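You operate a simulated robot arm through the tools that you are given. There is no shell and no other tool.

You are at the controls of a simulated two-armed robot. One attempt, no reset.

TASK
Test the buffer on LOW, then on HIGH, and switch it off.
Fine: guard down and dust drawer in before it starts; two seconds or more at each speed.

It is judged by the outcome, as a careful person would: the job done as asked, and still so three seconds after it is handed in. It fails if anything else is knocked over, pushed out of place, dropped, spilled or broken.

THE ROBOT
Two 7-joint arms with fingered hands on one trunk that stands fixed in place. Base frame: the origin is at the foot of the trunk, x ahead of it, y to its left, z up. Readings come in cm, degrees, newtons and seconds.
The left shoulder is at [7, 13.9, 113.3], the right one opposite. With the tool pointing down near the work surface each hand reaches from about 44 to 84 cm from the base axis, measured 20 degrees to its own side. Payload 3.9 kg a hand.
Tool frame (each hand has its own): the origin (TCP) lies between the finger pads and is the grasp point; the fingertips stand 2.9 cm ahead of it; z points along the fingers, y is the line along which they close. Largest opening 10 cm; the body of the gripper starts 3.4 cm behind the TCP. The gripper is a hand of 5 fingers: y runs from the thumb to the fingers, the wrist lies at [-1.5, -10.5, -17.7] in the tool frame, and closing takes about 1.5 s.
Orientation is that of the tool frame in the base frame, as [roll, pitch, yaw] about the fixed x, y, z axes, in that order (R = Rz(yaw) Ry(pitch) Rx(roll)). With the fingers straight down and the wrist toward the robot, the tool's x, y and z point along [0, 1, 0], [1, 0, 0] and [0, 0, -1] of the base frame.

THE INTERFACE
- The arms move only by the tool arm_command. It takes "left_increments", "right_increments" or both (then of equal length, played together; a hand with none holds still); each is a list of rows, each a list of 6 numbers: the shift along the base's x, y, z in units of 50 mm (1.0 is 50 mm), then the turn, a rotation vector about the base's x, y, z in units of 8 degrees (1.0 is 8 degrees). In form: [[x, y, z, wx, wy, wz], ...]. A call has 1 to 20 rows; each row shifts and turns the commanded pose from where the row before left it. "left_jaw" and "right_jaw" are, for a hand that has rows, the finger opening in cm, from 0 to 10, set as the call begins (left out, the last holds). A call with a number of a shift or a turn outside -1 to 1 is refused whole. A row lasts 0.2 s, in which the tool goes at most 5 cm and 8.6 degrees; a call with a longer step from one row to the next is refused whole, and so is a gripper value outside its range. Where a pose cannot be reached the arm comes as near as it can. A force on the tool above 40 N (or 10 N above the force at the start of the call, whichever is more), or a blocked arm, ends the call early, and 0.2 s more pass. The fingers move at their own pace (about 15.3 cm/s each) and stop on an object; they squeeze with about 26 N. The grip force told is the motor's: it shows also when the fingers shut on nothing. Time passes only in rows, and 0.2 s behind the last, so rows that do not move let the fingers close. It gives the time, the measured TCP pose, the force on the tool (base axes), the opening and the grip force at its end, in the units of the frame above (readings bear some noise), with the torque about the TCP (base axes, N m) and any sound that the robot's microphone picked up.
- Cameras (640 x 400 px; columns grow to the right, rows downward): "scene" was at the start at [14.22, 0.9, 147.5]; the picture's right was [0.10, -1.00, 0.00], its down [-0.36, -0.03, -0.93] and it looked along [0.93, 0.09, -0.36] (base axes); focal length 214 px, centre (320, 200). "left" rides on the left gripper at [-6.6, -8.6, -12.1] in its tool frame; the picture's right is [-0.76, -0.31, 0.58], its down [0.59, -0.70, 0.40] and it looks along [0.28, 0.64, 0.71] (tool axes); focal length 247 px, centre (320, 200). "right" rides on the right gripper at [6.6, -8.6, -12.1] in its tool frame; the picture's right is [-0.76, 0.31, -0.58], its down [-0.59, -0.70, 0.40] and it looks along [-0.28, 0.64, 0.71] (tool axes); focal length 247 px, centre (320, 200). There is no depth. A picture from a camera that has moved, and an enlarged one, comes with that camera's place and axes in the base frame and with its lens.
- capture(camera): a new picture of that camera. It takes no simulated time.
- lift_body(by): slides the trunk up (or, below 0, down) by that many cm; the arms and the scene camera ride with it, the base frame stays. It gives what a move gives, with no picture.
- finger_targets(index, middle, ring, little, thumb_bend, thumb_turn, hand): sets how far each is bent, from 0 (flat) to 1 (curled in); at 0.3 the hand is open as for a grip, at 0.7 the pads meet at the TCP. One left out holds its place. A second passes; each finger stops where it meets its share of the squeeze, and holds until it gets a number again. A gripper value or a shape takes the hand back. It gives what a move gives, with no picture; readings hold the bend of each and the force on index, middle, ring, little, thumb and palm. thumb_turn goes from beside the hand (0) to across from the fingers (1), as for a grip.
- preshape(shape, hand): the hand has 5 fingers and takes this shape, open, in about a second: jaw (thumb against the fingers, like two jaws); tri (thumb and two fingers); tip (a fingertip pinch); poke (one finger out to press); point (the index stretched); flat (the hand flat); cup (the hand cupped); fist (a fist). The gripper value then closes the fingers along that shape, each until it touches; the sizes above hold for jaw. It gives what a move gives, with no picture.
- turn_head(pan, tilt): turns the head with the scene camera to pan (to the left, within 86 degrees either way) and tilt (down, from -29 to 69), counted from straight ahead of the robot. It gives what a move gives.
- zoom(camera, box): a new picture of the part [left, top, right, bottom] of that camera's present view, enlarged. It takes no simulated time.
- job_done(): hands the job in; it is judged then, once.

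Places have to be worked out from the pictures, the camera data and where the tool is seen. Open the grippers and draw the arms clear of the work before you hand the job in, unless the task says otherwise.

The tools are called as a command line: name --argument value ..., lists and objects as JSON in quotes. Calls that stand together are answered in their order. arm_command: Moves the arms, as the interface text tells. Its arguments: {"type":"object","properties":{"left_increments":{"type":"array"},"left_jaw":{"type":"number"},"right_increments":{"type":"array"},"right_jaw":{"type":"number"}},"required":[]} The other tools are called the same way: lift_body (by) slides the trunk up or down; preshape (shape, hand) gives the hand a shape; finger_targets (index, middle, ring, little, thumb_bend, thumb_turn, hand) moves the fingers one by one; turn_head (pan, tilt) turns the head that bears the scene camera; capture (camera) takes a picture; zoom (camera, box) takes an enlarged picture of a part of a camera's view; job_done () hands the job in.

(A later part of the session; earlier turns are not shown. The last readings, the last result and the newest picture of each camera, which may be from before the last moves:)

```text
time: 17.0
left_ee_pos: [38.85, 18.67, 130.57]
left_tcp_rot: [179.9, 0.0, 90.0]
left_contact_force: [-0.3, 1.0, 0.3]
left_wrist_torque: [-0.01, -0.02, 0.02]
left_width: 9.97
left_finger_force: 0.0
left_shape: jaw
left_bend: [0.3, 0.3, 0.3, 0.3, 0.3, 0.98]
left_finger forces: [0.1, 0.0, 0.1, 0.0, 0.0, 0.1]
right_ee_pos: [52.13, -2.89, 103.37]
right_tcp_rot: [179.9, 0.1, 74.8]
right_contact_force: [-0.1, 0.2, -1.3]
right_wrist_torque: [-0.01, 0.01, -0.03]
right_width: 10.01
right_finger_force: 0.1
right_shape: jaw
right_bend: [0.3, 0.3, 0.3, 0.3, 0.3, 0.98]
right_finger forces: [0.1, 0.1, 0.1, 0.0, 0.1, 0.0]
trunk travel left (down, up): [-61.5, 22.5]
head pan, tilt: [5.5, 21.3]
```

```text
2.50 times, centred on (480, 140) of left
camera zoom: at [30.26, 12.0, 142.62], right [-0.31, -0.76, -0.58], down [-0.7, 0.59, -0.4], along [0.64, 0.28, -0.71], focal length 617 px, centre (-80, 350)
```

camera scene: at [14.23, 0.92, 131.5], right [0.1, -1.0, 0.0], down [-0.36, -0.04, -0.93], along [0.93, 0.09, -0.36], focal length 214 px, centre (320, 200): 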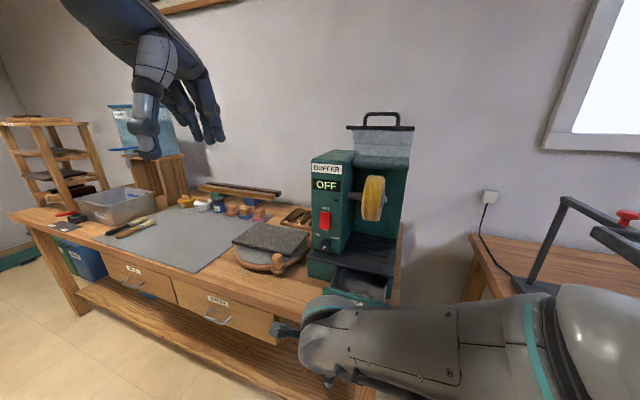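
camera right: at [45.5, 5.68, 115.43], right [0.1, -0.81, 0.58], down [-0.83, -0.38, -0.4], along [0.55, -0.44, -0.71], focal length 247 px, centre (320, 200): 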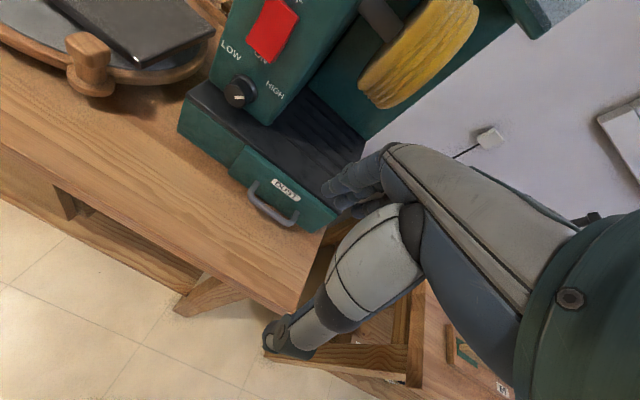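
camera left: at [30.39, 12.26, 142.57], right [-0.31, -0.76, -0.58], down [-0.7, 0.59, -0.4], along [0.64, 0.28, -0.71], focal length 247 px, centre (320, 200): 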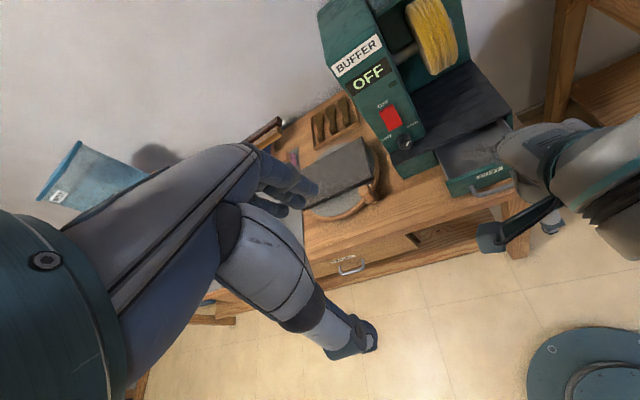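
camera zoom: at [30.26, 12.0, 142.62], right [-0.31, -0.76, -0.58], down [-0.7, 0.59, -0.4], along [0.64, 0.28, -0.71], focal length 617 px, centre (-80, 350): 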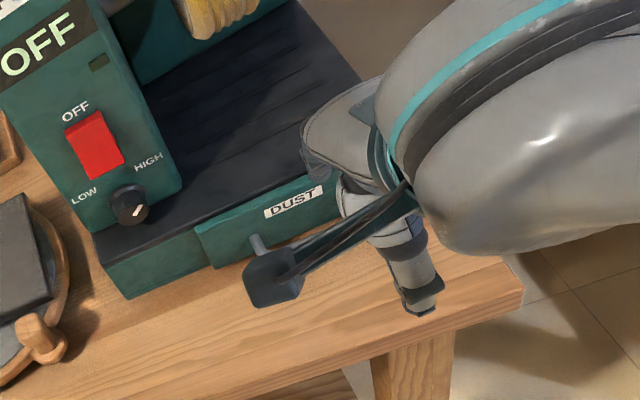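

The drawer is fully closed with nothing disturbed. Next is the guard. Its bar is near (70.5, -9, 132.8), so I'll raise the trunk 22 cm to give the right arm reach from above.

lift_body --by 22

capture --camera "scene"

capture --camera "right"

```text
time: 19.4
left_ee_pos: [39.01, 18.77, 152.67]
left_tcp_rot: [179.9, 0.0, 90.0]
left_contact_force: [-0.3, 1.1, -1.4]
left_wrist_torque: [-0.01, -0.02, -0.02]
left_width: 10.0
left_finger_force: 0.0
left_shape: jaw
left_bend: [0.3, 0.3, 0.3, 0.3, 0.3, 0.98]
left_finger forces: [0.0, 0.1, 0.0, 0.0, 0.0, 0.0]
right_ee_pos: [52.32, -2.95, 125.24]
right_tcp_rot: [-179.9, 0.0, 74.7]
right_contact_force: [0.6, -1.1, -0.1]
right_wrist_torque: [0.03, -0.02, 0.01]
right_width: 9.98
right_finger_force: 0.0
right_shape: jaw
right_bend: [0.3, 0.3, 0.3, 0.3, 0.3, 0.98]
right_finger forces: [0.1, 0.1, 0.0, 0.0, 0.1, 0.1]
trunk travel left (down, up): [-83.5, 0.5]
head pan, tilt: [5.5, 21.3]
```

```text
taken
camera scene: at [14.23, 0.91, 153.5], right [0.1, -1.0, 0.0], down [-0.36, -0.03, -0.93], along [0.93, 0.09, -0.36], focal length 214 px, centre (320, 200)
```

scene: 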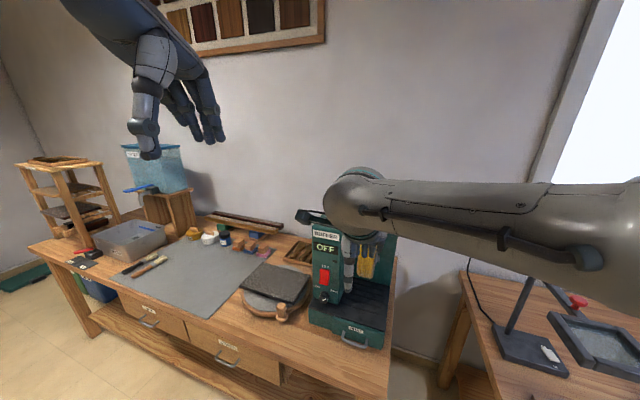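

```text
taken
camera right: at [45.67, 5.72, 137.34], right [0.1, -0.81, 0.58], down [-0.83, -0.38, -0.4], along [0.54, -0.44, -0.71], focal length 247 px, centre (320, 200)
```

right: 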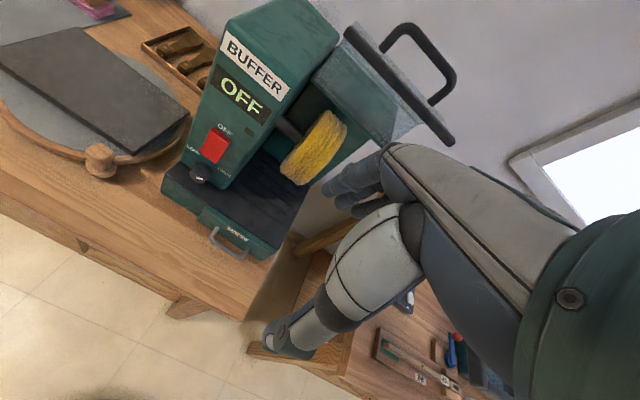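

The triangulation agrees: handle bar at z≈132.8 and rail right end about (65.4, -14, 129.7). I'll raise the right hand with a 12° forward tilt and 6 cm opening, then bring it over the handle bar.

arm_command --right_increments '[[0, 0, 0.7, -0.1, -0.3615, 0], [0, 0, 0.7, -0.1, -0.3615, 0], [0, 0, 0.7, -0.1, -0.3615, 0], [0, 0, 0.7, -0.1, -0.3615, 0], [0.728, -0.242, 0, 0, 0, 0], [0.728, -0.242, 0, 0, 0, 0], [0.728, -0.242, 0, 0, 0, 0], [0.728, -0.242, 0, 0, 0, 0], [0.728, -0.242, 0, 0, 0, 0]]' --right_jaw 6

capture --camera "scene"

capture --camera "right"

capture --camera "left"

```text
time: 21.4
left_ee_pos: [39.53, 18.72, 152.48]
left_tcp_rot: [-179.8, 0.0, 90.0]
left_contact_force: [0.0, -0.4, 0.1]
left_wrist_torque: [-0.01, 0.0, -0.02]
left_width: 9.97
left_finger_force: 0.1
left_shape: jaw
left_bend: [0.3, 0.3, 0.3, 0.3, 0.3, 0.98]
left_finger forces: [0.0, 0.0, 0.0, 0.1, 0.0, 0.0]
right_ee_pos: [70.96, -9.23, 138.96]
right_tcp_rot: [168.1, 0.0, 74.8]
right_contact_force: [0.8, -0.8, -0.5]
right_wrist_torque: [0.02, 0.04, -0.01]
right_width: 5.99
right_finger_force: 0.0
right_shape: jaw
right_bend: [0.39, 0.39, 0.73, 0.44, 0.3, 1.0]
right_finger forces: [0.0, 0.0, 0.0, 0.0, 0.0, 0.1]
trunk travel left (down, up): [-83.5, 0.5]
head pan, tilt: [5.5, 21.3]
```

```text
taken
camera scene: at [14.68, 0.87, 153.45], right [0.1, -1.0, 0.0], down [-0.36, -0.03, -0.93], along [0.93, 0.09, -0.37], focal length 214 px, centre (320, 200)
```

scene: 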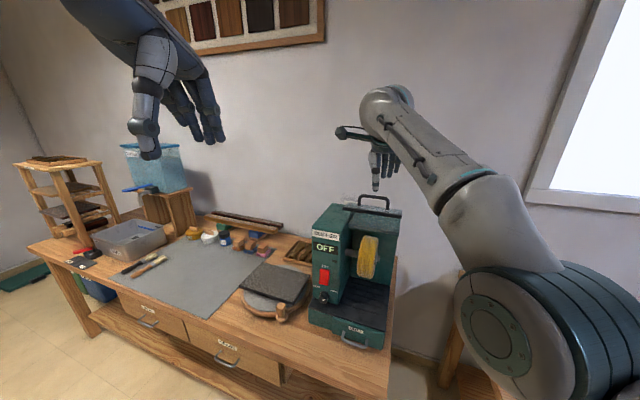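

```text
taken
camera right: at [62.17, 0.12, 149.11], right [-0.02, -0.78, 0.63], down [-0.74, -0.41, -0.53], along [0.67, -0.48, -0.57], focal length 247 px, centre (320, 200)
```

right: 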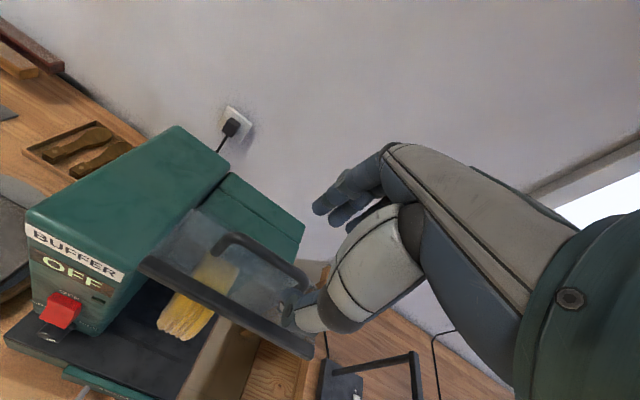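

```text
taken
camera left: at [30.91, 12.07, 164.47], right [-0.31, -0.76, -0.58], down [-0.7, 0.59, -0.4], along [0.64, 0.28, -0.72], focal length 247 px, centre (320, 200)
```

left: 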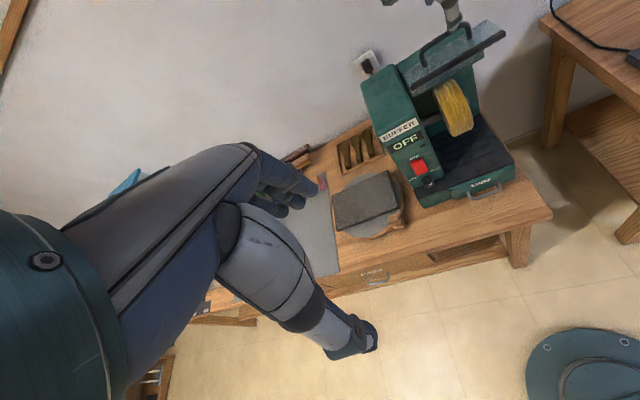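

The hand is right above the handle bar and aligned fore and aft within a few millimetres. I'll lower it so the bar sits between thumb and fingers.

arm_command --right_increments '[[0, 0, -0.3, 0, 0, 0], [0, 0, -0.3, 0, 0, 0], [0, 0, -0.2, 0, 0, 0], [0, 0, -0.1, 0, 0, 0]]'

capture --camera "right"

zoom --camera "scene" --box '[310, 100, 450, 240]'

zoom --camera "left" --box '[360, 0, 520, 100]'

```text
time: 22.4
left_ee_pos: [38.98, 18.76, 152.52]
left_tcp_rot: [-180.0, 0.0, 90.0]
left_contact_force: [-0.5, 0.6, -0.6]
left_wrist_torque: [0.0, 0.0, -0.01]
left_width: 9.98
left_finger_force: 0.1
left_shape: jaw
left_bend: [0.3, 0.3, 0.3, 0.3, 0.3, 0.98]
left_finger forces: [0.0, 0.0, 0.0, 0.0, 0.0, 0.0]
right_ee_pos: [70.38, -8.97, 134.89]
right_tcp_rot: [167.9, 0.1, 74.7]
right_contact_force: [-0.4, 0.5, -0.1]
right_wrist_torque: [0.0, 0.02, -0.02]
right_width: 6.01
right_finger_force: 0.0
right_shape: jaw
right_bend: [0.4, 0.39, 0.73, 0.44, 0.3, 1.0]
right_finger forces: [0.0, 0.0, 0.0, 0.0, 0.0, 0.1]
trunk travel left (down, up): [-83.5, 0.5]
head pan, tilt: [5.5, 21.3]
```

```text
taken
camera right: at [61.54, 0.23, 144.9], right [-0.03, -0.78, 0.63], down [-0.74, -0.41, -0.54], along [0.67, -0.48, -0.56], focal length 247 px, centre (320, 200)
```

right: 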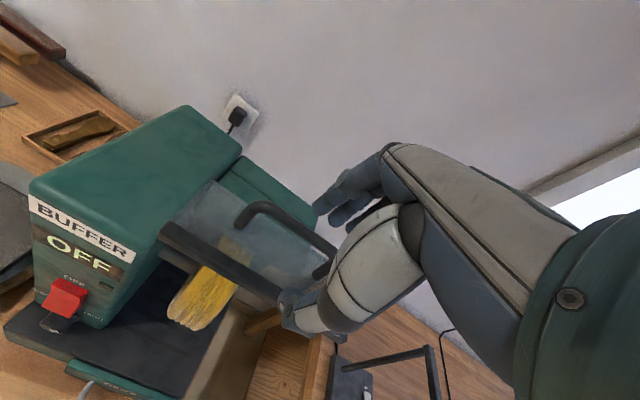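

```text
2.86 times, centred on (380, 170) of scene
camera zoom: at [14.17, 0.9, 153.51], right [0.1, -1.0, 0.0], down [-0.36, -0.03, -0.93], along [0.93, 0.09, -0.36], focal length 613 px, centre (149, 286)
```

zoom: 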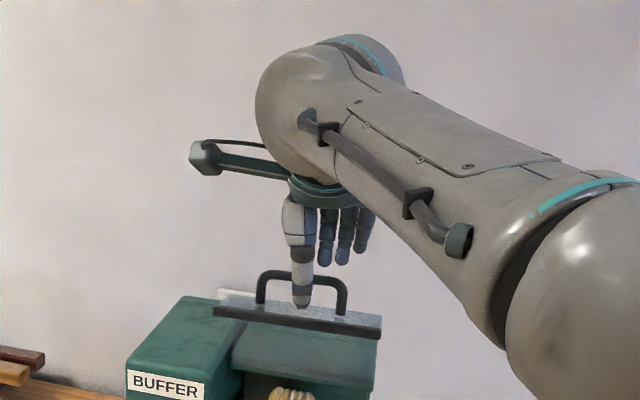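

```text
4.00 times, centred on (440, 50) of left
camera zoom: at [30.32, 12.09, 164.6], right [-0.31, -0.76, -0.58], down [-0.7, 0.59, -0.4], along [0.64, 0.28, -0.71], focal length 988 px, centre (-160, 800)
```

zoom: 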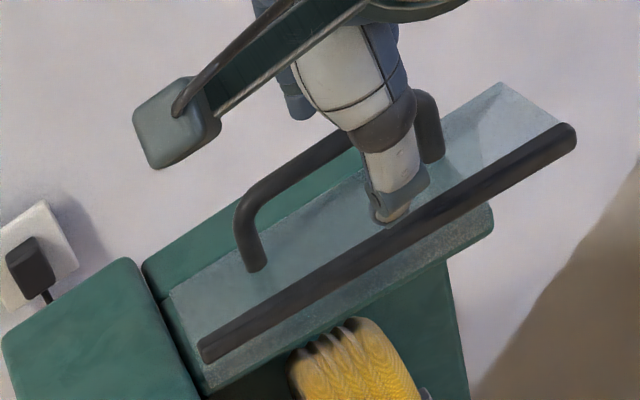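

The thumb is in front of the bar, but with this tilt the fingertips only just reach the bar's top from behind. I'll level the hand to vertical and lower a little so the fingers overlap the bar, then narrow the opening.

arm_command --right_increments '[[0, 0, 0, 0.2, 0.723, 0], [0, 0, 0, 0.2, 0.723, 0], [0, 0, -0.1, 0, 0, 0], [0, 0, -0.06, 0, 0, 0]]'

zoom --camera "scene" --box '[310, 100, 450, 240]'

zoom --camera "left" --box '[360, 0, 520, 100]'

capture --camera "right"

```text
time: 23.4
left_ee_pos: [39.0, 18.78, 152.52]
left_tcp_rot: [-180.0, 0.0, 90.0]
left_contact_force: [1.1, -0.2, -0.1]
left_wrist_torque: [0.04, 0.0, 0.02]
left_width: 9.98
left_finger_force: 0.1
left_shape: jaw
left_bend: [0.3, 0.3, 0.3, 0.3, 0.3, 0.98]
left_finger forces: [0.0, 0.0, 0.0, 0.0, 0.1, 0.0]
right_ee_pos: [69.64, -9.61, 133.32]
right_tcp_rot: [-179.9, 0.0, 74.7]
right_contact_force: [0.5, -0.9, 0.1]
right_wrist_torque: [-0.02, -0.01, -0.01]
right_width: 6.0
right_finger_force: 0.0
right_shape: jaw
right_bend: [0.39, 0.39, 0.73, 0.44, 0.3, 1.0]
right_finger forces: [0.0, 0.0, 0.0, 0.0, 0.1, 0.0]
right hand out of reach, approached as far as the arm can: row 2
trunk travel left (down, up): [-83.5, 0.5]
head pan, tilt: [5.5, 21.3]
```

```text
2.86 times, centred on (380, 170) of scene
camera zoom: at [14.32, 0.94, 153.49], right [0.1, -1.0, 0.0], down [-0.36, -0.04, -0.93], along [0.93, 0.09, -0.36], focal length 613 px, centre (149, 286)
```

zoom: 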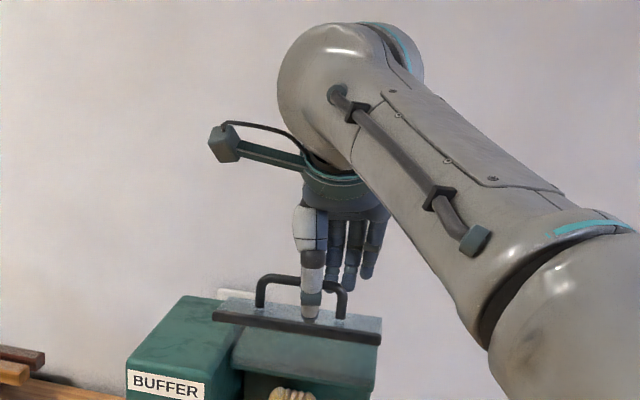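

```text
4.00 times, centred on (440, 50) of left
camera zoom: at [30.49, 12.13, 164.56], right [-0.31, -0.76, -0.58], down [-0.7, 0.59, -0.4], along [0.64, 0.28, -0.71], focal length 988 px, centre (-160, 800)
```

zoom: 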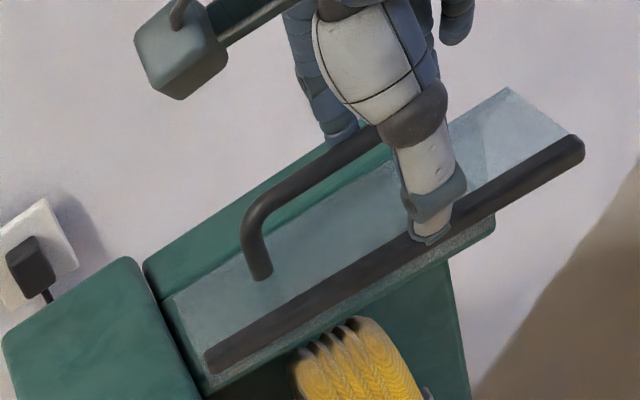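

```text
taken
camera right: at [62.97, -1.05, 145.44], right [0.1, -0.81, 0.58], down [-0.83, -0.38, -0.4], along [0.54, -0.44, -0.71], focal length 247 px, centre (320, 200)
```

right: 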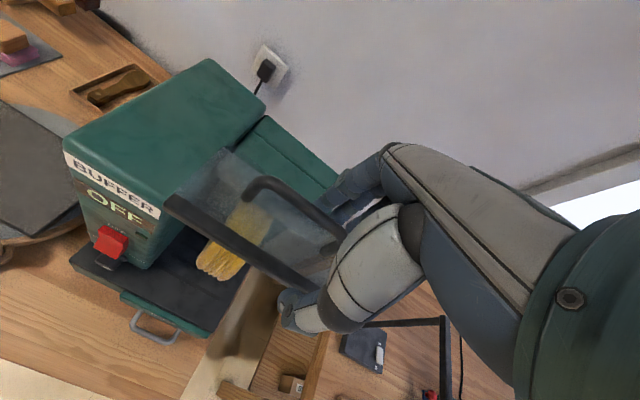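

The fingers are now behind the bar and the thumb is in front, both without contact. I'll narrow the opening to about 2.5 cm so the bar is loosely captured.

arm_command --right_increments '[[0, 0, 0, 0, 0, 0], [0, 0, 0, 0, 0, 0], [0, 0, 0, 0, 0, 0]]' --right_jaw 2.5

zoom --camera "left" --box '[360, 0, 520, 100]'

zoom --camera "right" --box '[150, 120, 450, 340]'

```text
time: 24.2
left_ee_pos: [39.04, 18.71, 152.48]
left_tcp_rot: [180.0, 0.0, 90.1]
left_contact_force: [-0.4, 0.1, 0.0]
left_wrist_torque: [0.03, -0.02, 0.01]
left_width: 9.97
left_finger_force: 0.1
left_shape: jaw
left_bend: [0.3, 0.3, 0.3, 0.3, 0.3, 0.98]
left_finger forces: [0.0, 0.0, 0.1, 0.0, 0.0, 0.1]
right_ee_pos: [69.42, -9.68, 133.25]
right_tcp_rot: [180.0, 0.0, 74.7]
right_contact_force: [-0.5, -0.7, -0.3]
right_wrist_torque: [-0.02, 0.0, 0.03]
right_width: 2.53
right_finger_force: 0.2
right_shape: jaw
right_bend: [0.53, 0.54, 0.74, 0.54, 0.48, 1.0]
right_finger forces: [0.0, 0.0, 0.1, 0.1, 0.0, 0.0]
trunk travel left (down, up): [-83.5, 0.5]
head pan, tilt: [5.5, 21.3]
```

```text
4.00 times, centred on (440, 50) of left
camera zoom: at [30.41, 12.08, 164.58], right [-0.31, -0.76, -0.58], down [-0.7, 0.59, -0.4], along [0.64, 0.28, -0.71], focal length 988 px, centre (-160, 800)
```

zoom: 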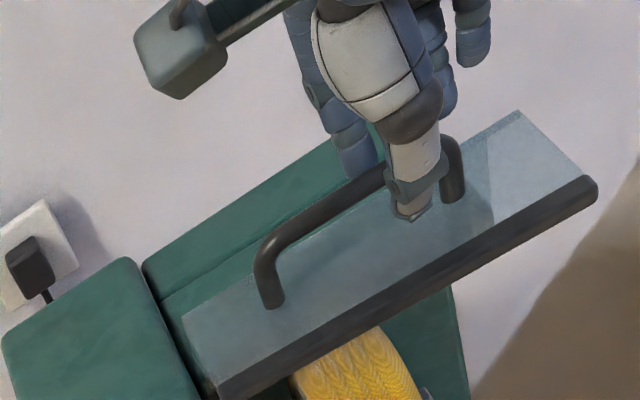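

```text
1.82 times, centred on (300, 230) of right
camera zoom: at [62.88, -1.1, 145.49], right [0.1, -0.81, 0.58], down [-0.83, -0.38, -0.4], along [0.54, -0.44, -0.71], focal length 449 px, centre (356, 146)
```

zoom: 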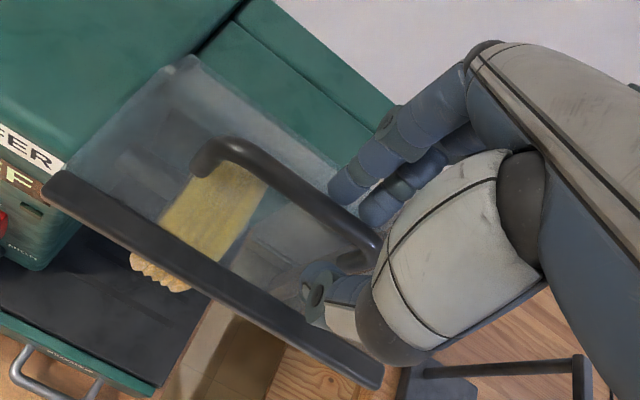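

The fingers have already drawn the guard slightly forward with almost no force, and the bar is captured. I'll follow the arc about the hinge, the first 32°, turning the hand with it.

arm_command --right_increments '[[-0.395, 0.109, -0.228, -0.267, -0.964, 0], [-0.362, 0.1, -0.282, -0.267, -0.964, 0], [-0.32, 0.089, -0.332, -0.267, -0.964, 0], [-0.272, 0.075, -0.374, -0.267, -0.964, 0]]'

zoom --camera "left" --box '[340, 0, 540, 140]'

capture --camera "right"

zoom --camera "scene" --box '[290, 120, 450, 260]'

```text
time: 25.2
left_ee_pos: [38.86, 18.81, 152.52]
left_tcp_rot: [180.0, 0.1, 89.9]
left_contact_force: [-0.3, 0.5, 0.1]
left_wrist_torque: [-0.01, 0.03, 0.01]
left_width: 9.99
left_finger_force: 0.0
left_shape: jaw
left_bend: [0.3, 0.3, 0.3, 0.3, 0.3, 0.98]
left_finger forces: [0.1, 0.1, 0.0, 0.0, 0.0, 0.0]
right_ee_pos: [64.9, -8.18, 127.73]
right_tcp_rot: [150.5, -0.5, 73.7]
right_contact_force: [1.0, 0.1, 0.4]
right_wrist_torque: [-0.02, -0.03, -0.05]
right_width: 2.48
right_finger_force: 0.1
right_shape: jaw
right_bend: [0.53, 0.55, 0.74, 0.54, 0.48, 1.0]
right_finger forces: [0.0, 0.1, 0.0, 0.0, 0.0, 0.0]
right hand out of reach, approached as far as the arm can: row 3, 4
trunk travel left (down, up): [-83.5, 0.5]
head pan, tilt: [5.5, 21.3]
```

```text
2.86 times, centred on (440, 70) of left
camera zoom: at [30.34, 12.13, 164.59], right [-0.31, -0.76, -0.58], down [-0.7, 0.59, -0.4], along [0.64, 0.28, -0.71], focal length 706 px, centre (-23, 571)
```

zoom: 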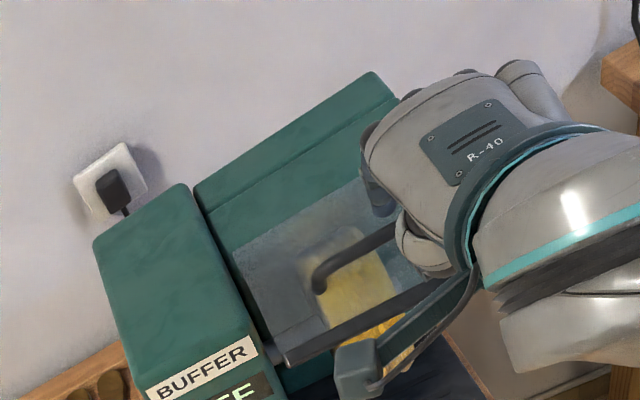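

```text
taken
camera right: at [53.84, 1.74, 134.08], right [-0.23, -0.73, 0.65], down [-0.56, -0.44, -0.7], along [0.79, -0.52, -0.31], focal length 247 px, centre (320, 200)
```

right: 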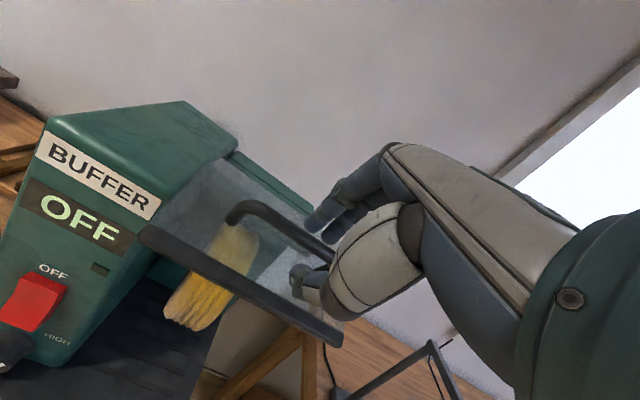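

```text
2.86 times, centred on (370, 190) of scene
camera zoom: at [14.18, 0.95, 153.51], right [0.1, -1.0, 0.0], down [-0.36, -0.04, -0.93], along [0.93, 0.09, -0.36], focal length 613 px, centre (177, 229)
```

zoom: 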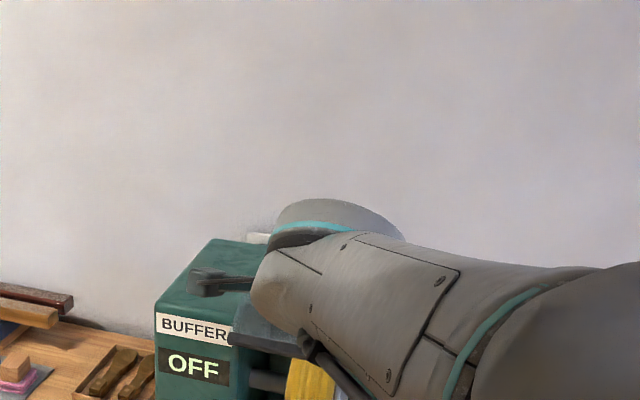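

The guard is following the hand with negligible force, though the arm lagged slightly at a joint limit. I'll continue two more steps from the measured pose.

arm_command --right_increments '[[-0.239, 0.066, -0.348, -0.267, -0.964, 0], [-0.189, 0.052, -0.38, -0.267, -0.964, 0]]'

capture --camera "right"

zoom --camera "left" --box '[340, 0, 540, 140]'

```text
time: 25.8
left_ee_pos: [39.0, 18.81, 152.56]
left_tcp_rot: [-180.0, -0.1, 90.1]
left_contact_force: [-0.5, -0.6, 0.0]
left_wrist_torque: [-0.01, -0.03, -0.04]
left_width: 10.01
left_finger_force: 0.2
left_shape: jaw
left_bend: [0.3, 0.3, 0.3, 0.3, 0.3, 0.98]
left_finger forces: [0.1, 0.0, 0.1, 0.1, 0.0, 0.0]
right_ee_pos: [63.08, -8.36, 124.14]
right_tcp_rot: [137.9, 1.1, 72.3]
right_contact_force: [-0.6, -0.5, -1.0]
right_wrist_torque: [0.0, 0.06, 0.0]
right_width: 2.51
right_finger_force: 0.1
right_shape: jaw
right_bend: [0.53, 0.55, 0.74, 0.54, 0.49, 1.0]
right_finger forces: [0.0, 0.0, 0.0, 0.0, 0.7, 0.0]
right hand out of reach, approached as far as the arm can: row 1
trunk travel left (down, up): [-83.5, 0.5]
head pan, tilt: [5.5, 21.3]
```

```text
taken
camera right: at [51.33, 2.38, 127.28], right [-0.38, -0.66, 0.65], down [-0.43, -0.5, -0.76], along [0.82, -0.56, -0.09], focal length 247 px, centre (320, 200)
```

right: 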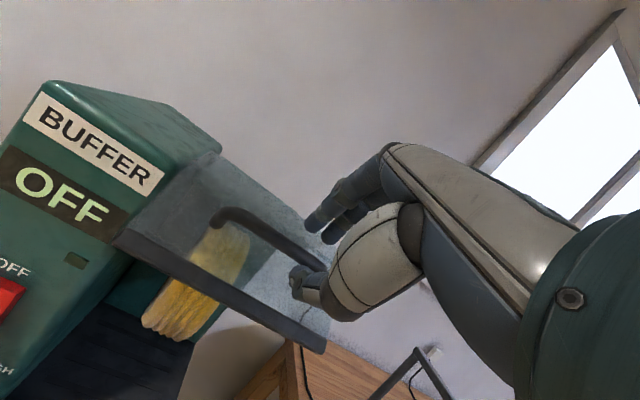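

```text
2.86 times, centred on (440, 70) of left
camera zoom: at [30.36, 12.15, 164.58], right [-0.31, -0.76, -0.58], down [-0.7, 0.59, -0.4], along [0.64, 0.28, -0.71], focal length 706 px, centre (-23, 571)
```

zoom: 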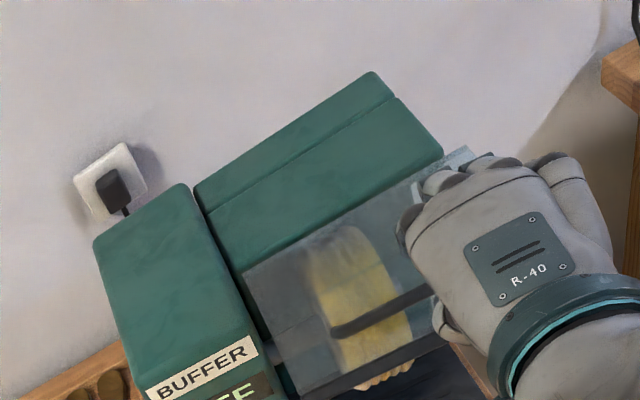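

The guard is about halfway down, tracking the arc with under 1 N. I'll continue three more steps.

arm_command --right_increments '[[-0.139, 0.038, -0.39, -0.267, -0.964, 0], [-0.087, 0.024, -0.406, -0.267, -0.964, 0], [-0.029, 0.008, -0.414, -0.267, -0.964, 0]]'

capture --camera "right"

zoom --camera "left" --box '[340, 0, 540, 140]'

```text
time: 26.8
left_ee_pos: [38.94, 18.76, 152.6]
left_tcp_rot: [-179.9, -0.1, 90.0]
left_contact_force: [-0.6, -0.4, 0.5]
left_wrist_torque: [0.0, -0.03, 0.01]
left_width: 9.97
left_finger_force: 0.0
left_shape: jaw
left_bend: [0.3, 0.3, 0.3, 0.3, 0.3, 0.98]
left_finger forces: [0.0, 0.0, 0.1, 0.0, 0.1, 0.0]
right_ee_pos: [64.87, -5.82, 124.91]
right_tcp_rot: [114.8, -3.4, 69.9]
right_contact_force: [1.6, 1.3, -3.1]
right_wrist_torque: [0.0, -0.02, 0.02]
right_width: 2.56
right_finger_force: 0.1
right_shape: jaw
right_bend: [0.53, 0.55, 0.74, 0.54, 0.5, 1.0]
right_finger forces: [0.0, 0.1, 0.0, 0.0, 2.6, 0.0]
right hand out of reach, approached as far as the arm can: row 2, 3
trunk travel left (down, up): [-83.5, 0.5]
head pan, tilt: [5.5, 21.3]
stopped in row 3 (right hand): the arm was blocked; the commanded pose is now the measured one
```

```text
taken
camera right: at [53.4, 5.49, 122.56], right [-0.64, -0.6, 0.48], down [-0.12, -0.53, -0.84], along [0.76, -0.6, 0.26], focal length 247 px, centre (320, 200)
```

right: 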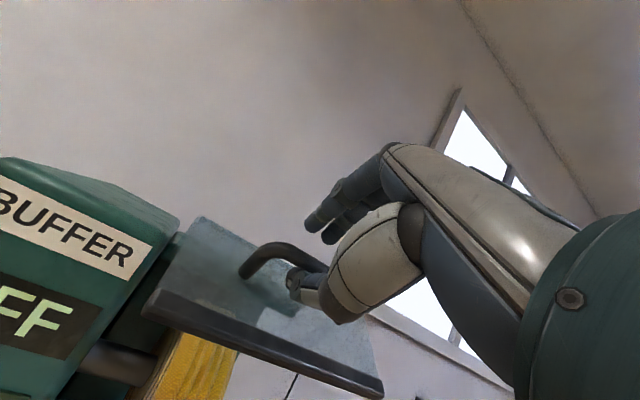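

```text
2.86 times, centred on (440, 70) of left
camera zoom: at [30.36, 12.1, 164.59], right [-0.31, -0.76, -0.58], down [-0.7, 0.59, -0.4], along [0.64, 0.28, -0.71], focal length 706 px, centre (-23, 571)
```

zoom: 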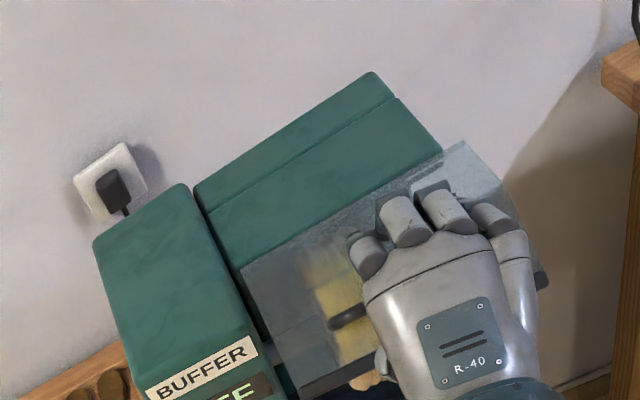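

The arm hit a joint limit with the trunk this high, and the guard now rests lightly on the thumb (about 3 N). The rest of the bar's path is almost straight down, so I'll lower the trunk to carry the guard down gently.

lift_body --by -4

capture --camera "right"

zoom --camera "left" --box '[340, 0, 540, 140]'

```text
time: 27.6
left_ee_pos: [39.02, 18.65, 148.5]
left_tcp_rot: [-179.9, 0.0, 89.9]
left_contact_force: [0.7, -0.7, -0.1]
left_wrist_torque: [0.0, 0.0, 0.0]
left_width: 10.0
left_finger_force: 0.1
left_shape: jaw
left_bend: [0.3, 0.3, 0.3, 0.3, 0.3, 0.98]
left_finger forces: [0.0, 0.0, 0.0, 0.1, 0.0, 0.0]
right_ee_pos: [64.86, -5.69, 120.86]
right_tcp_rot: [115.0, -3.3, 70.0]
right_contact_force: [0.4, -0.3, -1.2]
right_wrist_torque: [-0.01, 0.0, 0.02]
right_width: 2.57
right_finger_force: 0.0
right_shape: jaw
right_bend: [0.53, 0.55, 0.74, 0.54, 0.49, 1.0]
right_finger forces: [0.0, 0.0, 0.0, 0.0, 1.2, 0.0]
trunk travel left (down, up): [-79.5, 4.5]
head pan, tilt: [5.5, 21.3]
```

```text
taken
camera right: at [53.4, 5.52, 118.51], right [-0.64, -0.6, 0.48], down [-0.12, -0.53, -0.84], along [0.76, -0.6, 0.26], focal length 247 px, centre (320, 200)
```

right: 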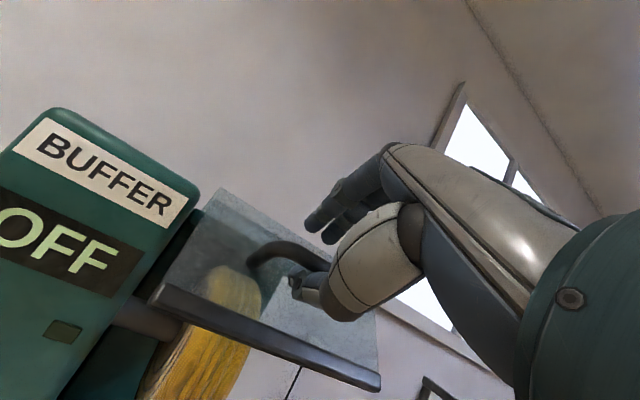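

```text
2.86 times, centred on (440, 70) of left
camera zoom: at [30.39, 12.09, 160.58], right [-0.31, -0.76, -0.58], down [-0.7, 0.59, -0.4], along [0.64, 0.28, -0.71], focal length 706 px, centre (-23, 571)
```

zoom: 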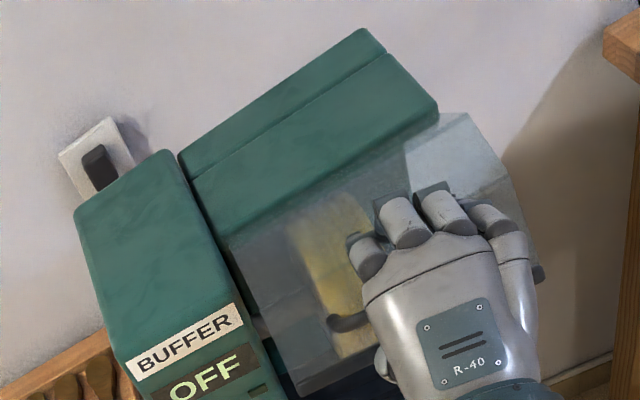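

The guard is riding down on the thumb. I'll back the hand 1.5 cm toward the robot for clearance from the visor, then lower the trunk another 4 cm.

arm_command --right_increments '[[-0.15, 0.042, -0.1, 0, 0, 0], [-0.15, 0.042, -0.1, 0, 0, 0]]'

lift_body --by -4

capture --camera "right"

zoom --camera "left" --box '[340, 0, 540, 140]'

```text
time: 28.2
left_ee_pos: [39.1, 18.7, 148.53]
left_tcp_rot: [180.0, 0.0, 90.0]
left_contact_force: [-0.4, 0.1, -0.2]
left_wrist_torque: [0.02, 0.02, 0.0]
left_width: 9.98
left_finger_force: 0.1
left_shape: jaw
left_bend: [0.3, 0.3, 0.3, 0.3, 0.3, 0.98]
left_finger forces: [0.1, 0.0, 0.1, 0.1, 0.0, 0.0]
right_ee_pos: [63.17, -5.3, 119.62]
right_tcp_rot: [114.8, -3.0, 70.1]
right_contact_force: [0.4, -0.1, -0.7]
right_wrist_torque: [0.04, 0.01, 0.01]
right_width: 2.5
right_finger_force: 0.0
right_shape: jaw
right_bend: [0.53, 0.55, 0.74, 0.54, 0.49, 1.0]
right_finger forces: [0.1, 0.0, 0.0, 0.0, 0.8, 0.0]
trunk travel left (down, up): [-79.5, 4.5]
head pan, tilt: [5.5, 21.3]
```

```text
time: 29.0
left_ee_pos: [38.96, 18.83, 144.52]
left_tcp_rot: [-179.9, 0.0, 90.0]
left_contact_force: [-0.6, 0.1, -0.2]
left_wrist_torque: [0.01, 0.04, 0.03]
left_width: 9.97
left_finger_force: 0.1
left_shape: jaw
left_bend: [0.3, 0.3, 0.3, 0.3, 0.3, 0.98]
left_finger forces: [0.0, 0.0, 0.1, 0.0, 0.0, 0.0]
right_ee_pos: [63.19, -5.25, 115.58]
right_tcp_rot: [114.9, -3.0, 70.2]
right_contact_force: [0.0, 0.4, -1.1]
right_wrist_torque: [0.01, 0.0, -0.02]
right_width: 2.51
right_finger_force: 0.1
right_shape: jaw
right_bend: [0.53, 0.55, 0.74, 0.54, 0.5, 1.0]
right_finger forces: [0.0, 0.1, 0.0, 0.0, 0.9, 0.1]
trunk travel left (down, up): [-75.5, 8.5]
head pan, tilt: [5.5, 21.3]
```

```text
taken
camera right: at [51.73, 6.03, 113.31], right [-0.64, -0.6, 0.48], down [-0.12, -0.54, -0.84], along [0.76, -0.59, 0.27], focal length 247 px, centre (320, 200)
```

right: 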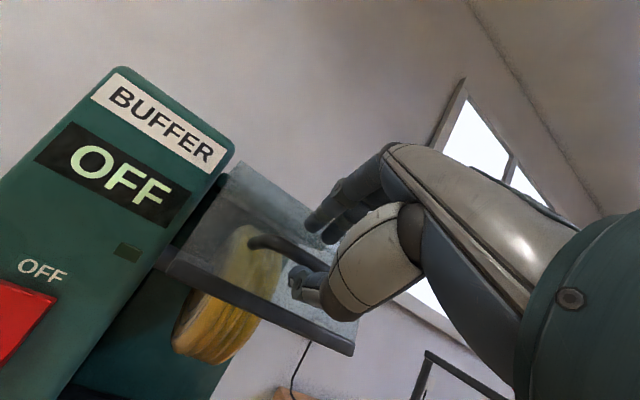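

```text
2.86 times, centred on (440, 70) of left
camera zoom: at [30.37, 12.1, 156.58], right [-0.31, -0.76, -0.58], down [-0.7, 0.59, -0.4], along [0.64, 0.28, -0.71], focal length 706 px, centre (-23, 571)
```

zoom: 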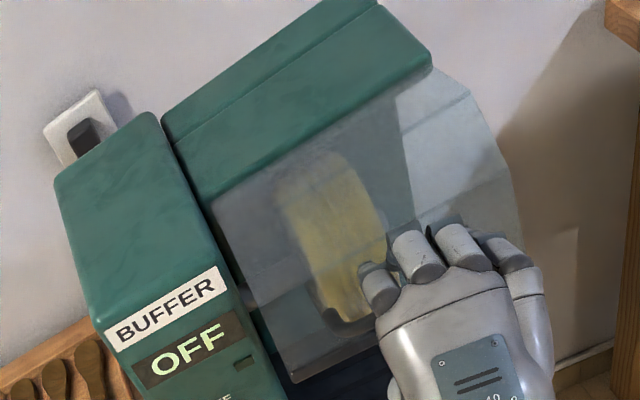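

It's still descending smoothly with about 1 N on the thumb. I'll lower another 3 cm.

lift_body --by -3

capture --camera "right"

zoom --camera "left" --box '[340, 0, 540, 140]'

```text
time: 29.8
left_ee_pos: [39.0, 18.76, 141.39]
left_tcp_rot: [180.0, -0.1, 90.0]
left_contact_force: [-0.2, 0.2, 0.1]
left_wrist_torque: [0.0, -0.02, 0.0]
left_width: 9.98
left_finger_force: 0.0
left_shape: jaw
left_bend: [0.3, 0.3, 0.3, 0.3, 0.3, 0.98]
left_finger forces: [0.0, 0.1, 0.1, 0.0, 0.0, 0.0]
right_ee_pos: [63.3, -5.22, 112.7]
right_tcp_rot: [114.8, -3.0, 70.1]
right_contact_force: [0.1, -0.6, -0.5]
right_wrist_torque: [0.01, 0.02, -0.01]
right_width: 2.52
right_finger_force: 0.0
right_shape: jaw
right_bend: [0.53, 0.55, 0.74, 0.54, 0.49, 1.0]
right_finger forces: [0.1, 0.1, 0.0, 0.0, 0.0, 0.0]
trunk travel left (down, up): [-72.5, 11.5]
head pan, tilt: [5.5, 21.3]
```

```text
taken
camera right: at [51.71, 6.02, 110.33], right [-0.64, -0.6, 0.48], down [-0.12, -0.54, -0.84], along [0.76, -0.59, 0.27], focal length 247 px, centre (320, 200)
```

right: 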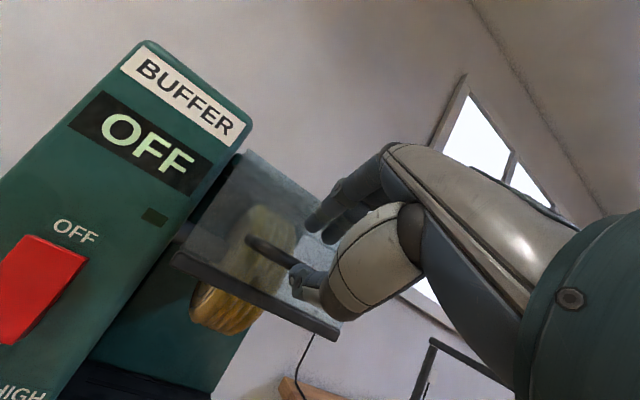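

```text
2.86 times, centred on (440, 70) of left
camera zoom: at [30.35, 12.08, 153.59], right [-0.31, -0.76, -0.58], down [-0.7, 0.59, -0.4], along [0.64, 0.28, -0.71], focal length 706 px, centre (-23, 571)
```

zoom: 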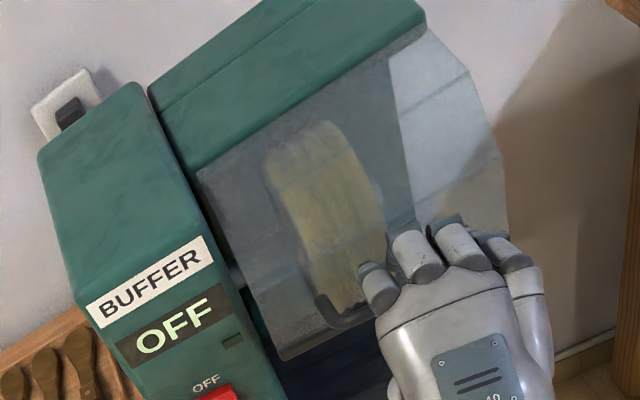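

The thumb is now unloaded, so the guard may be at its stop. I'll lower 2.5 cm more so the fingers press the bar down and confirm that.

lift_body --by -2.5

capture --camera "right"

zoom --camera "left" --box '[340, 0, 540, 140]'

capture --camera "scene"

```text
time: 30.5
left_ee_pos: [38.83, 18.85, 139.04]
left_tcp_rot: [179.9, 0.0, 90.0]
left_contact_force: [-0.1, -0.6, 0.0]
left_wrist_torque: [-0.01, 0.0, 0.01]
left_width: 9.96
left_finger_force: 0.0
left_shape: jaw
left_bend: [0.3, 0.3, 0.3, 0.3, 0.3, 0.98]
left_finger forces: [0.1, 0.0, 0.1, 0.0, 0.0, 0.1]
right_ee_pos: [63.19, -5.17, 110.43]
right_tcp_rot: [114.7, -3.0, 70.1]
right_contact_force: [-0.5, 0.4, 4.5]
right_wrist_torque: [-0.08, -0.12, -0.02]
right_width: 2.58
right_finger_force: 0.0
right_shape: jaw
right_bend: [0.52, 0.53, 0.74, 0.54, 0.49, 1.0]
right_finger forces: [1.4, 2.7, 0.3, 0.0, 0.0, 0.0]
trunk travel left (down, up): [-70.0, 14.0]
head pan, tilt: [5.5, 21.3]
```

```text
taken
camera right: at [51.67, 6.06, 107.91], right [-0.64, -0.6, 0.48], down [-0.12, -0.54, -0.84], along [0.76, -0.59, 0.27], focal length 247 px, centre (320, 200)
```

right: 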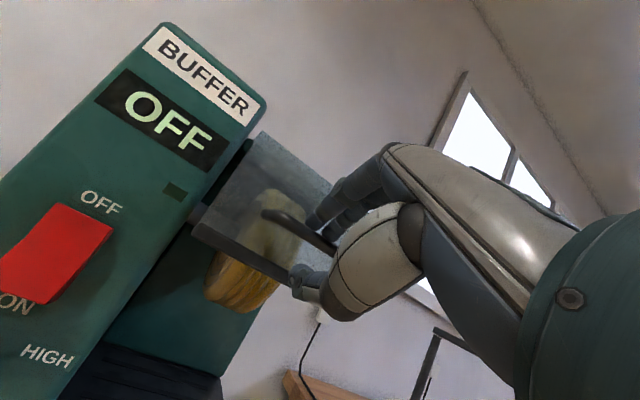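

```text
2.86 times, centred on (440, 70) of left
camera zoom: at [30.28, 12.12, 151.11], right [-0.31, -0.76, -0.58], down [-0.7, 0.59, -0.4], along [0.64, 0.28, -0.71], focal length 706 px, centre (-23, 571)
```

zoom: 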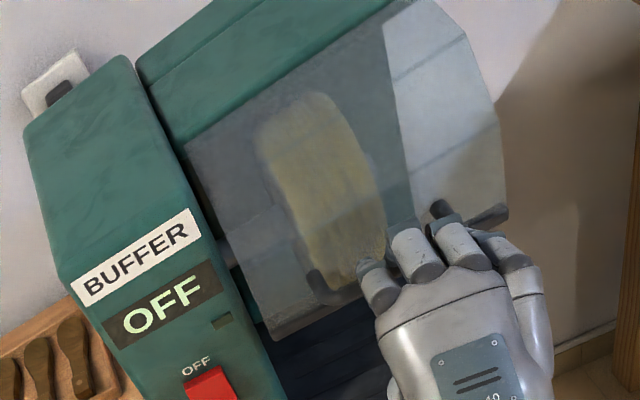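

```text
taken
camera scene: at [14.12, 0.92, 140.01], right [0.1, -1.0, 0.0], down [-0.36, -0.04, -0.93], along [0.93, 0.09, -0.36], focal length 214 px, centre (320, 200)
```

scene: 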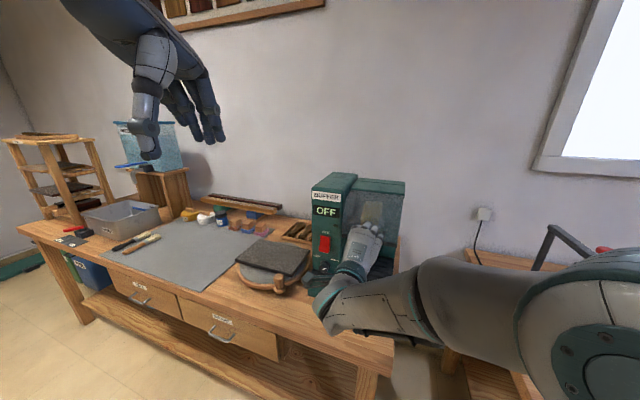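

The fingers now press the bar down with 4.5 N. I'll go another 2 cm to tell friction from the end stop.

lift_body --by -2

capture --camera "right"

zoom --camera "left" --box '[340, 0, 540, 140]'

```text
time: 31.1
left_ee_pos: [38.28, 18.93, 137.27]
left_tcp_rot: [179.7, 0.1, 90.1]
left_contact_force: [-0.4, 0.0, -0.1]
left_wrist_torque: [0.01, 0.0, -0.03]
left_width: 10.0
left_finger_force: 0.0
left_shape: jaw
left_bend: [0.3, 0.3, 0.3, 0.3, 0.3, 0.98]
left_finger forces: [0.0, 0.0, 0.1, 0.0, 0.0, 0.0]
right_ee_pos: [62.67, -5.09, 108.96]
right_tcp_rot: [113.8, -3.0, 70.2]
right_contact_force: [-6.9, 5.8, 31.3]
right_wrist_torque: [-0.75, -1.02, -0.07]
right_width: 3.89
right_finger_force: 0.2
right_shape: jaw
right_bend: [0.45, 0.45, 0.73, 0.54, 0.49, 1.0]
right_finger forces: [9.3, 13.0, 9.1, 0.0, 0.0, 0.1]
trunk travel left (down, up): [-68.0, 16.0]
head pan, tilt: [5.5, 21.3]
```

```text
taken
camera right: at [51.24, 6.23, 106.45], right [-0.65, -0.6, 0.47], down [-0.11, -0.54, -0.83], along [0.76, -0.59, 0.28], focal length 247 px, centre (320, 200)
```

right: 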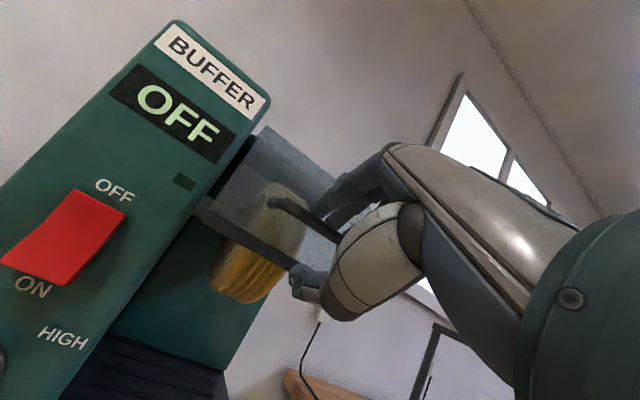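

```text
2.86 times, centred on (440, 70) of left
camera zoom: at [29.59, 12.3, 149.27], right [-0.3, -0.76, -0.58], down [-0.7, 0.59, -0.4], along [0.65, 0.28, -0.71], focal length 706 px, centre (-23, 571)
```

zoom: 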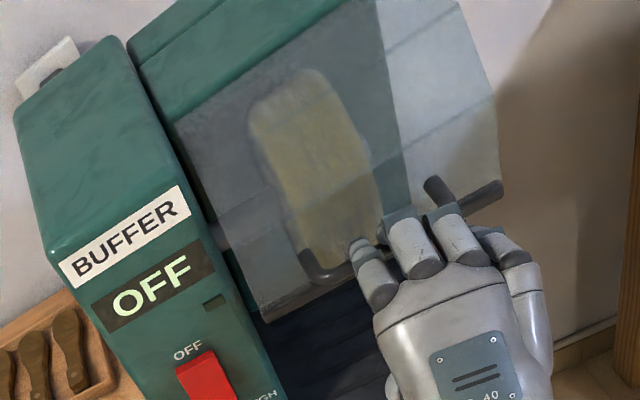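

At 31 N with no further movement, the guard is at its closed stop. I'll take the load off, open the fingers, and slide straight back so nothing lifts the handle.

lift_body --by 1.7

arm_command --right_increments '[[0, 0, 0, 0, 0, 0], [0, 0, 0, 0, 0, 0], [0, 0, 0, 0, 0, 0], [0, 0, 0, 0, 0, 0]]' --right_jaw 7

capture --camera "right"

zoom --camera "left" --box '[340, 0, 540, 140]'

```text
time: 31.8
left_ee_pos: [38.52, 18.81, 138.66]
left_tcp_rot: [179.9, 0.2, 90.0]
left_contact_force: [-1.4, 0.8, 0.1]
left_wrist_torque: [-0.07, 0.0, -0.03]
left_width: 9.99
left_finger_force: 0.1
left_shape: jaw
left_bend: [0.3, 0.3, 0.3, 0.3, 0.3, 0.98]
left_finger forces: [0.0, 0.1, 0.0, 0.1, 0.1, 0.0]
right_ee_pos: [63.0, -5.23, 109.89]
right_tcp_rot: [114.9, -2.9, 70.0]
right_contact_force: [-2.0, 2.9, 11.1]
right_wrist_torque: [-0.26, -0.34, 0.01]
right_width: 2.67
right_finger_force: 0.0
right_shape: jaw
right_bend: [0.5, 0.5, 0.74, 0.54, 0.49, 1.0]
right_finger forces: [3.6, 5.6, 2.7, 0.0, 0.1, 0.0]
trunk travel left (down, up): [-69.7, 14.3]
head pan, tilt: [5.5, 21.3]
```

```text
time: 32.8
left_ee_pos: [39.0, 18.81, 138.8]
left_tcp_rot: [-180.0, 0.0, 90.0]
left_contact_force: [-0.3, 0.5, 0.0]
left_wrist_torque: [0.02, -0.02, 0.0]
left_width: 9.98
left_finger_force: 0.1
left_shape: jaw
left_bend: [0.3, 0.3, 0.3, 0.3, 0.3, 0.98]
left_finger forces: [0.2, 0.1, 0.1, 0.1, 0.0, 0.0]
right_ee_pos: [63.28, -5.24, 109.83]
right_tcp_rot: [114.8, -3.0, 70.2]
right_contact_force: [0.0, 0.1, -0.3]
right_wrist_torque: [-0.01, 0.01, -0.02]
right_width: 7.0
right_finger_force: 0.0
right_shape: jaw
right_bend: [0.41, 0.36, 0.26, 0.41, 0.3, 0.99]
right_finger forces: [0.1, 0.0, 0.0, 0.1, 0.0, 0.0]
trunk travel left (down, up): [-69.7, 14.3]
head pan, tilt: [5.5, 21.3]
```

```text
taken
camera right: at [51.72, 6.04, 107.52], right [-0.64, -0.6, 0.48], down [-0.12, -0.54, -0.84], along [0.76, -0.59, 0.27], focal length 247 px, centre (320, 200)
```

right: 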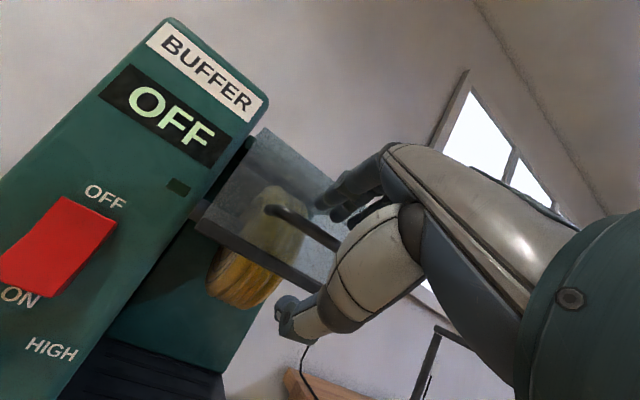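

```text
2.86 times, centred on (440, 70) of left
camera zoom: at [30.36, 12.11, 150.79], right [-0.31, -0.76, -0.58], down [-0.7, 0.59, -0.4], along [0.64, 0.28, -0.71], focal length 706 px, centre (-23, 571)
```

zoom: 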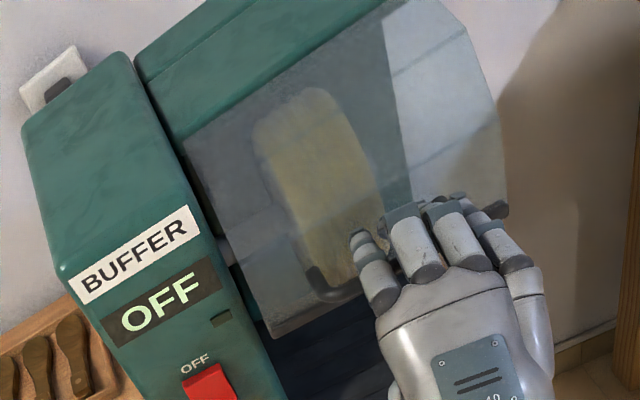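

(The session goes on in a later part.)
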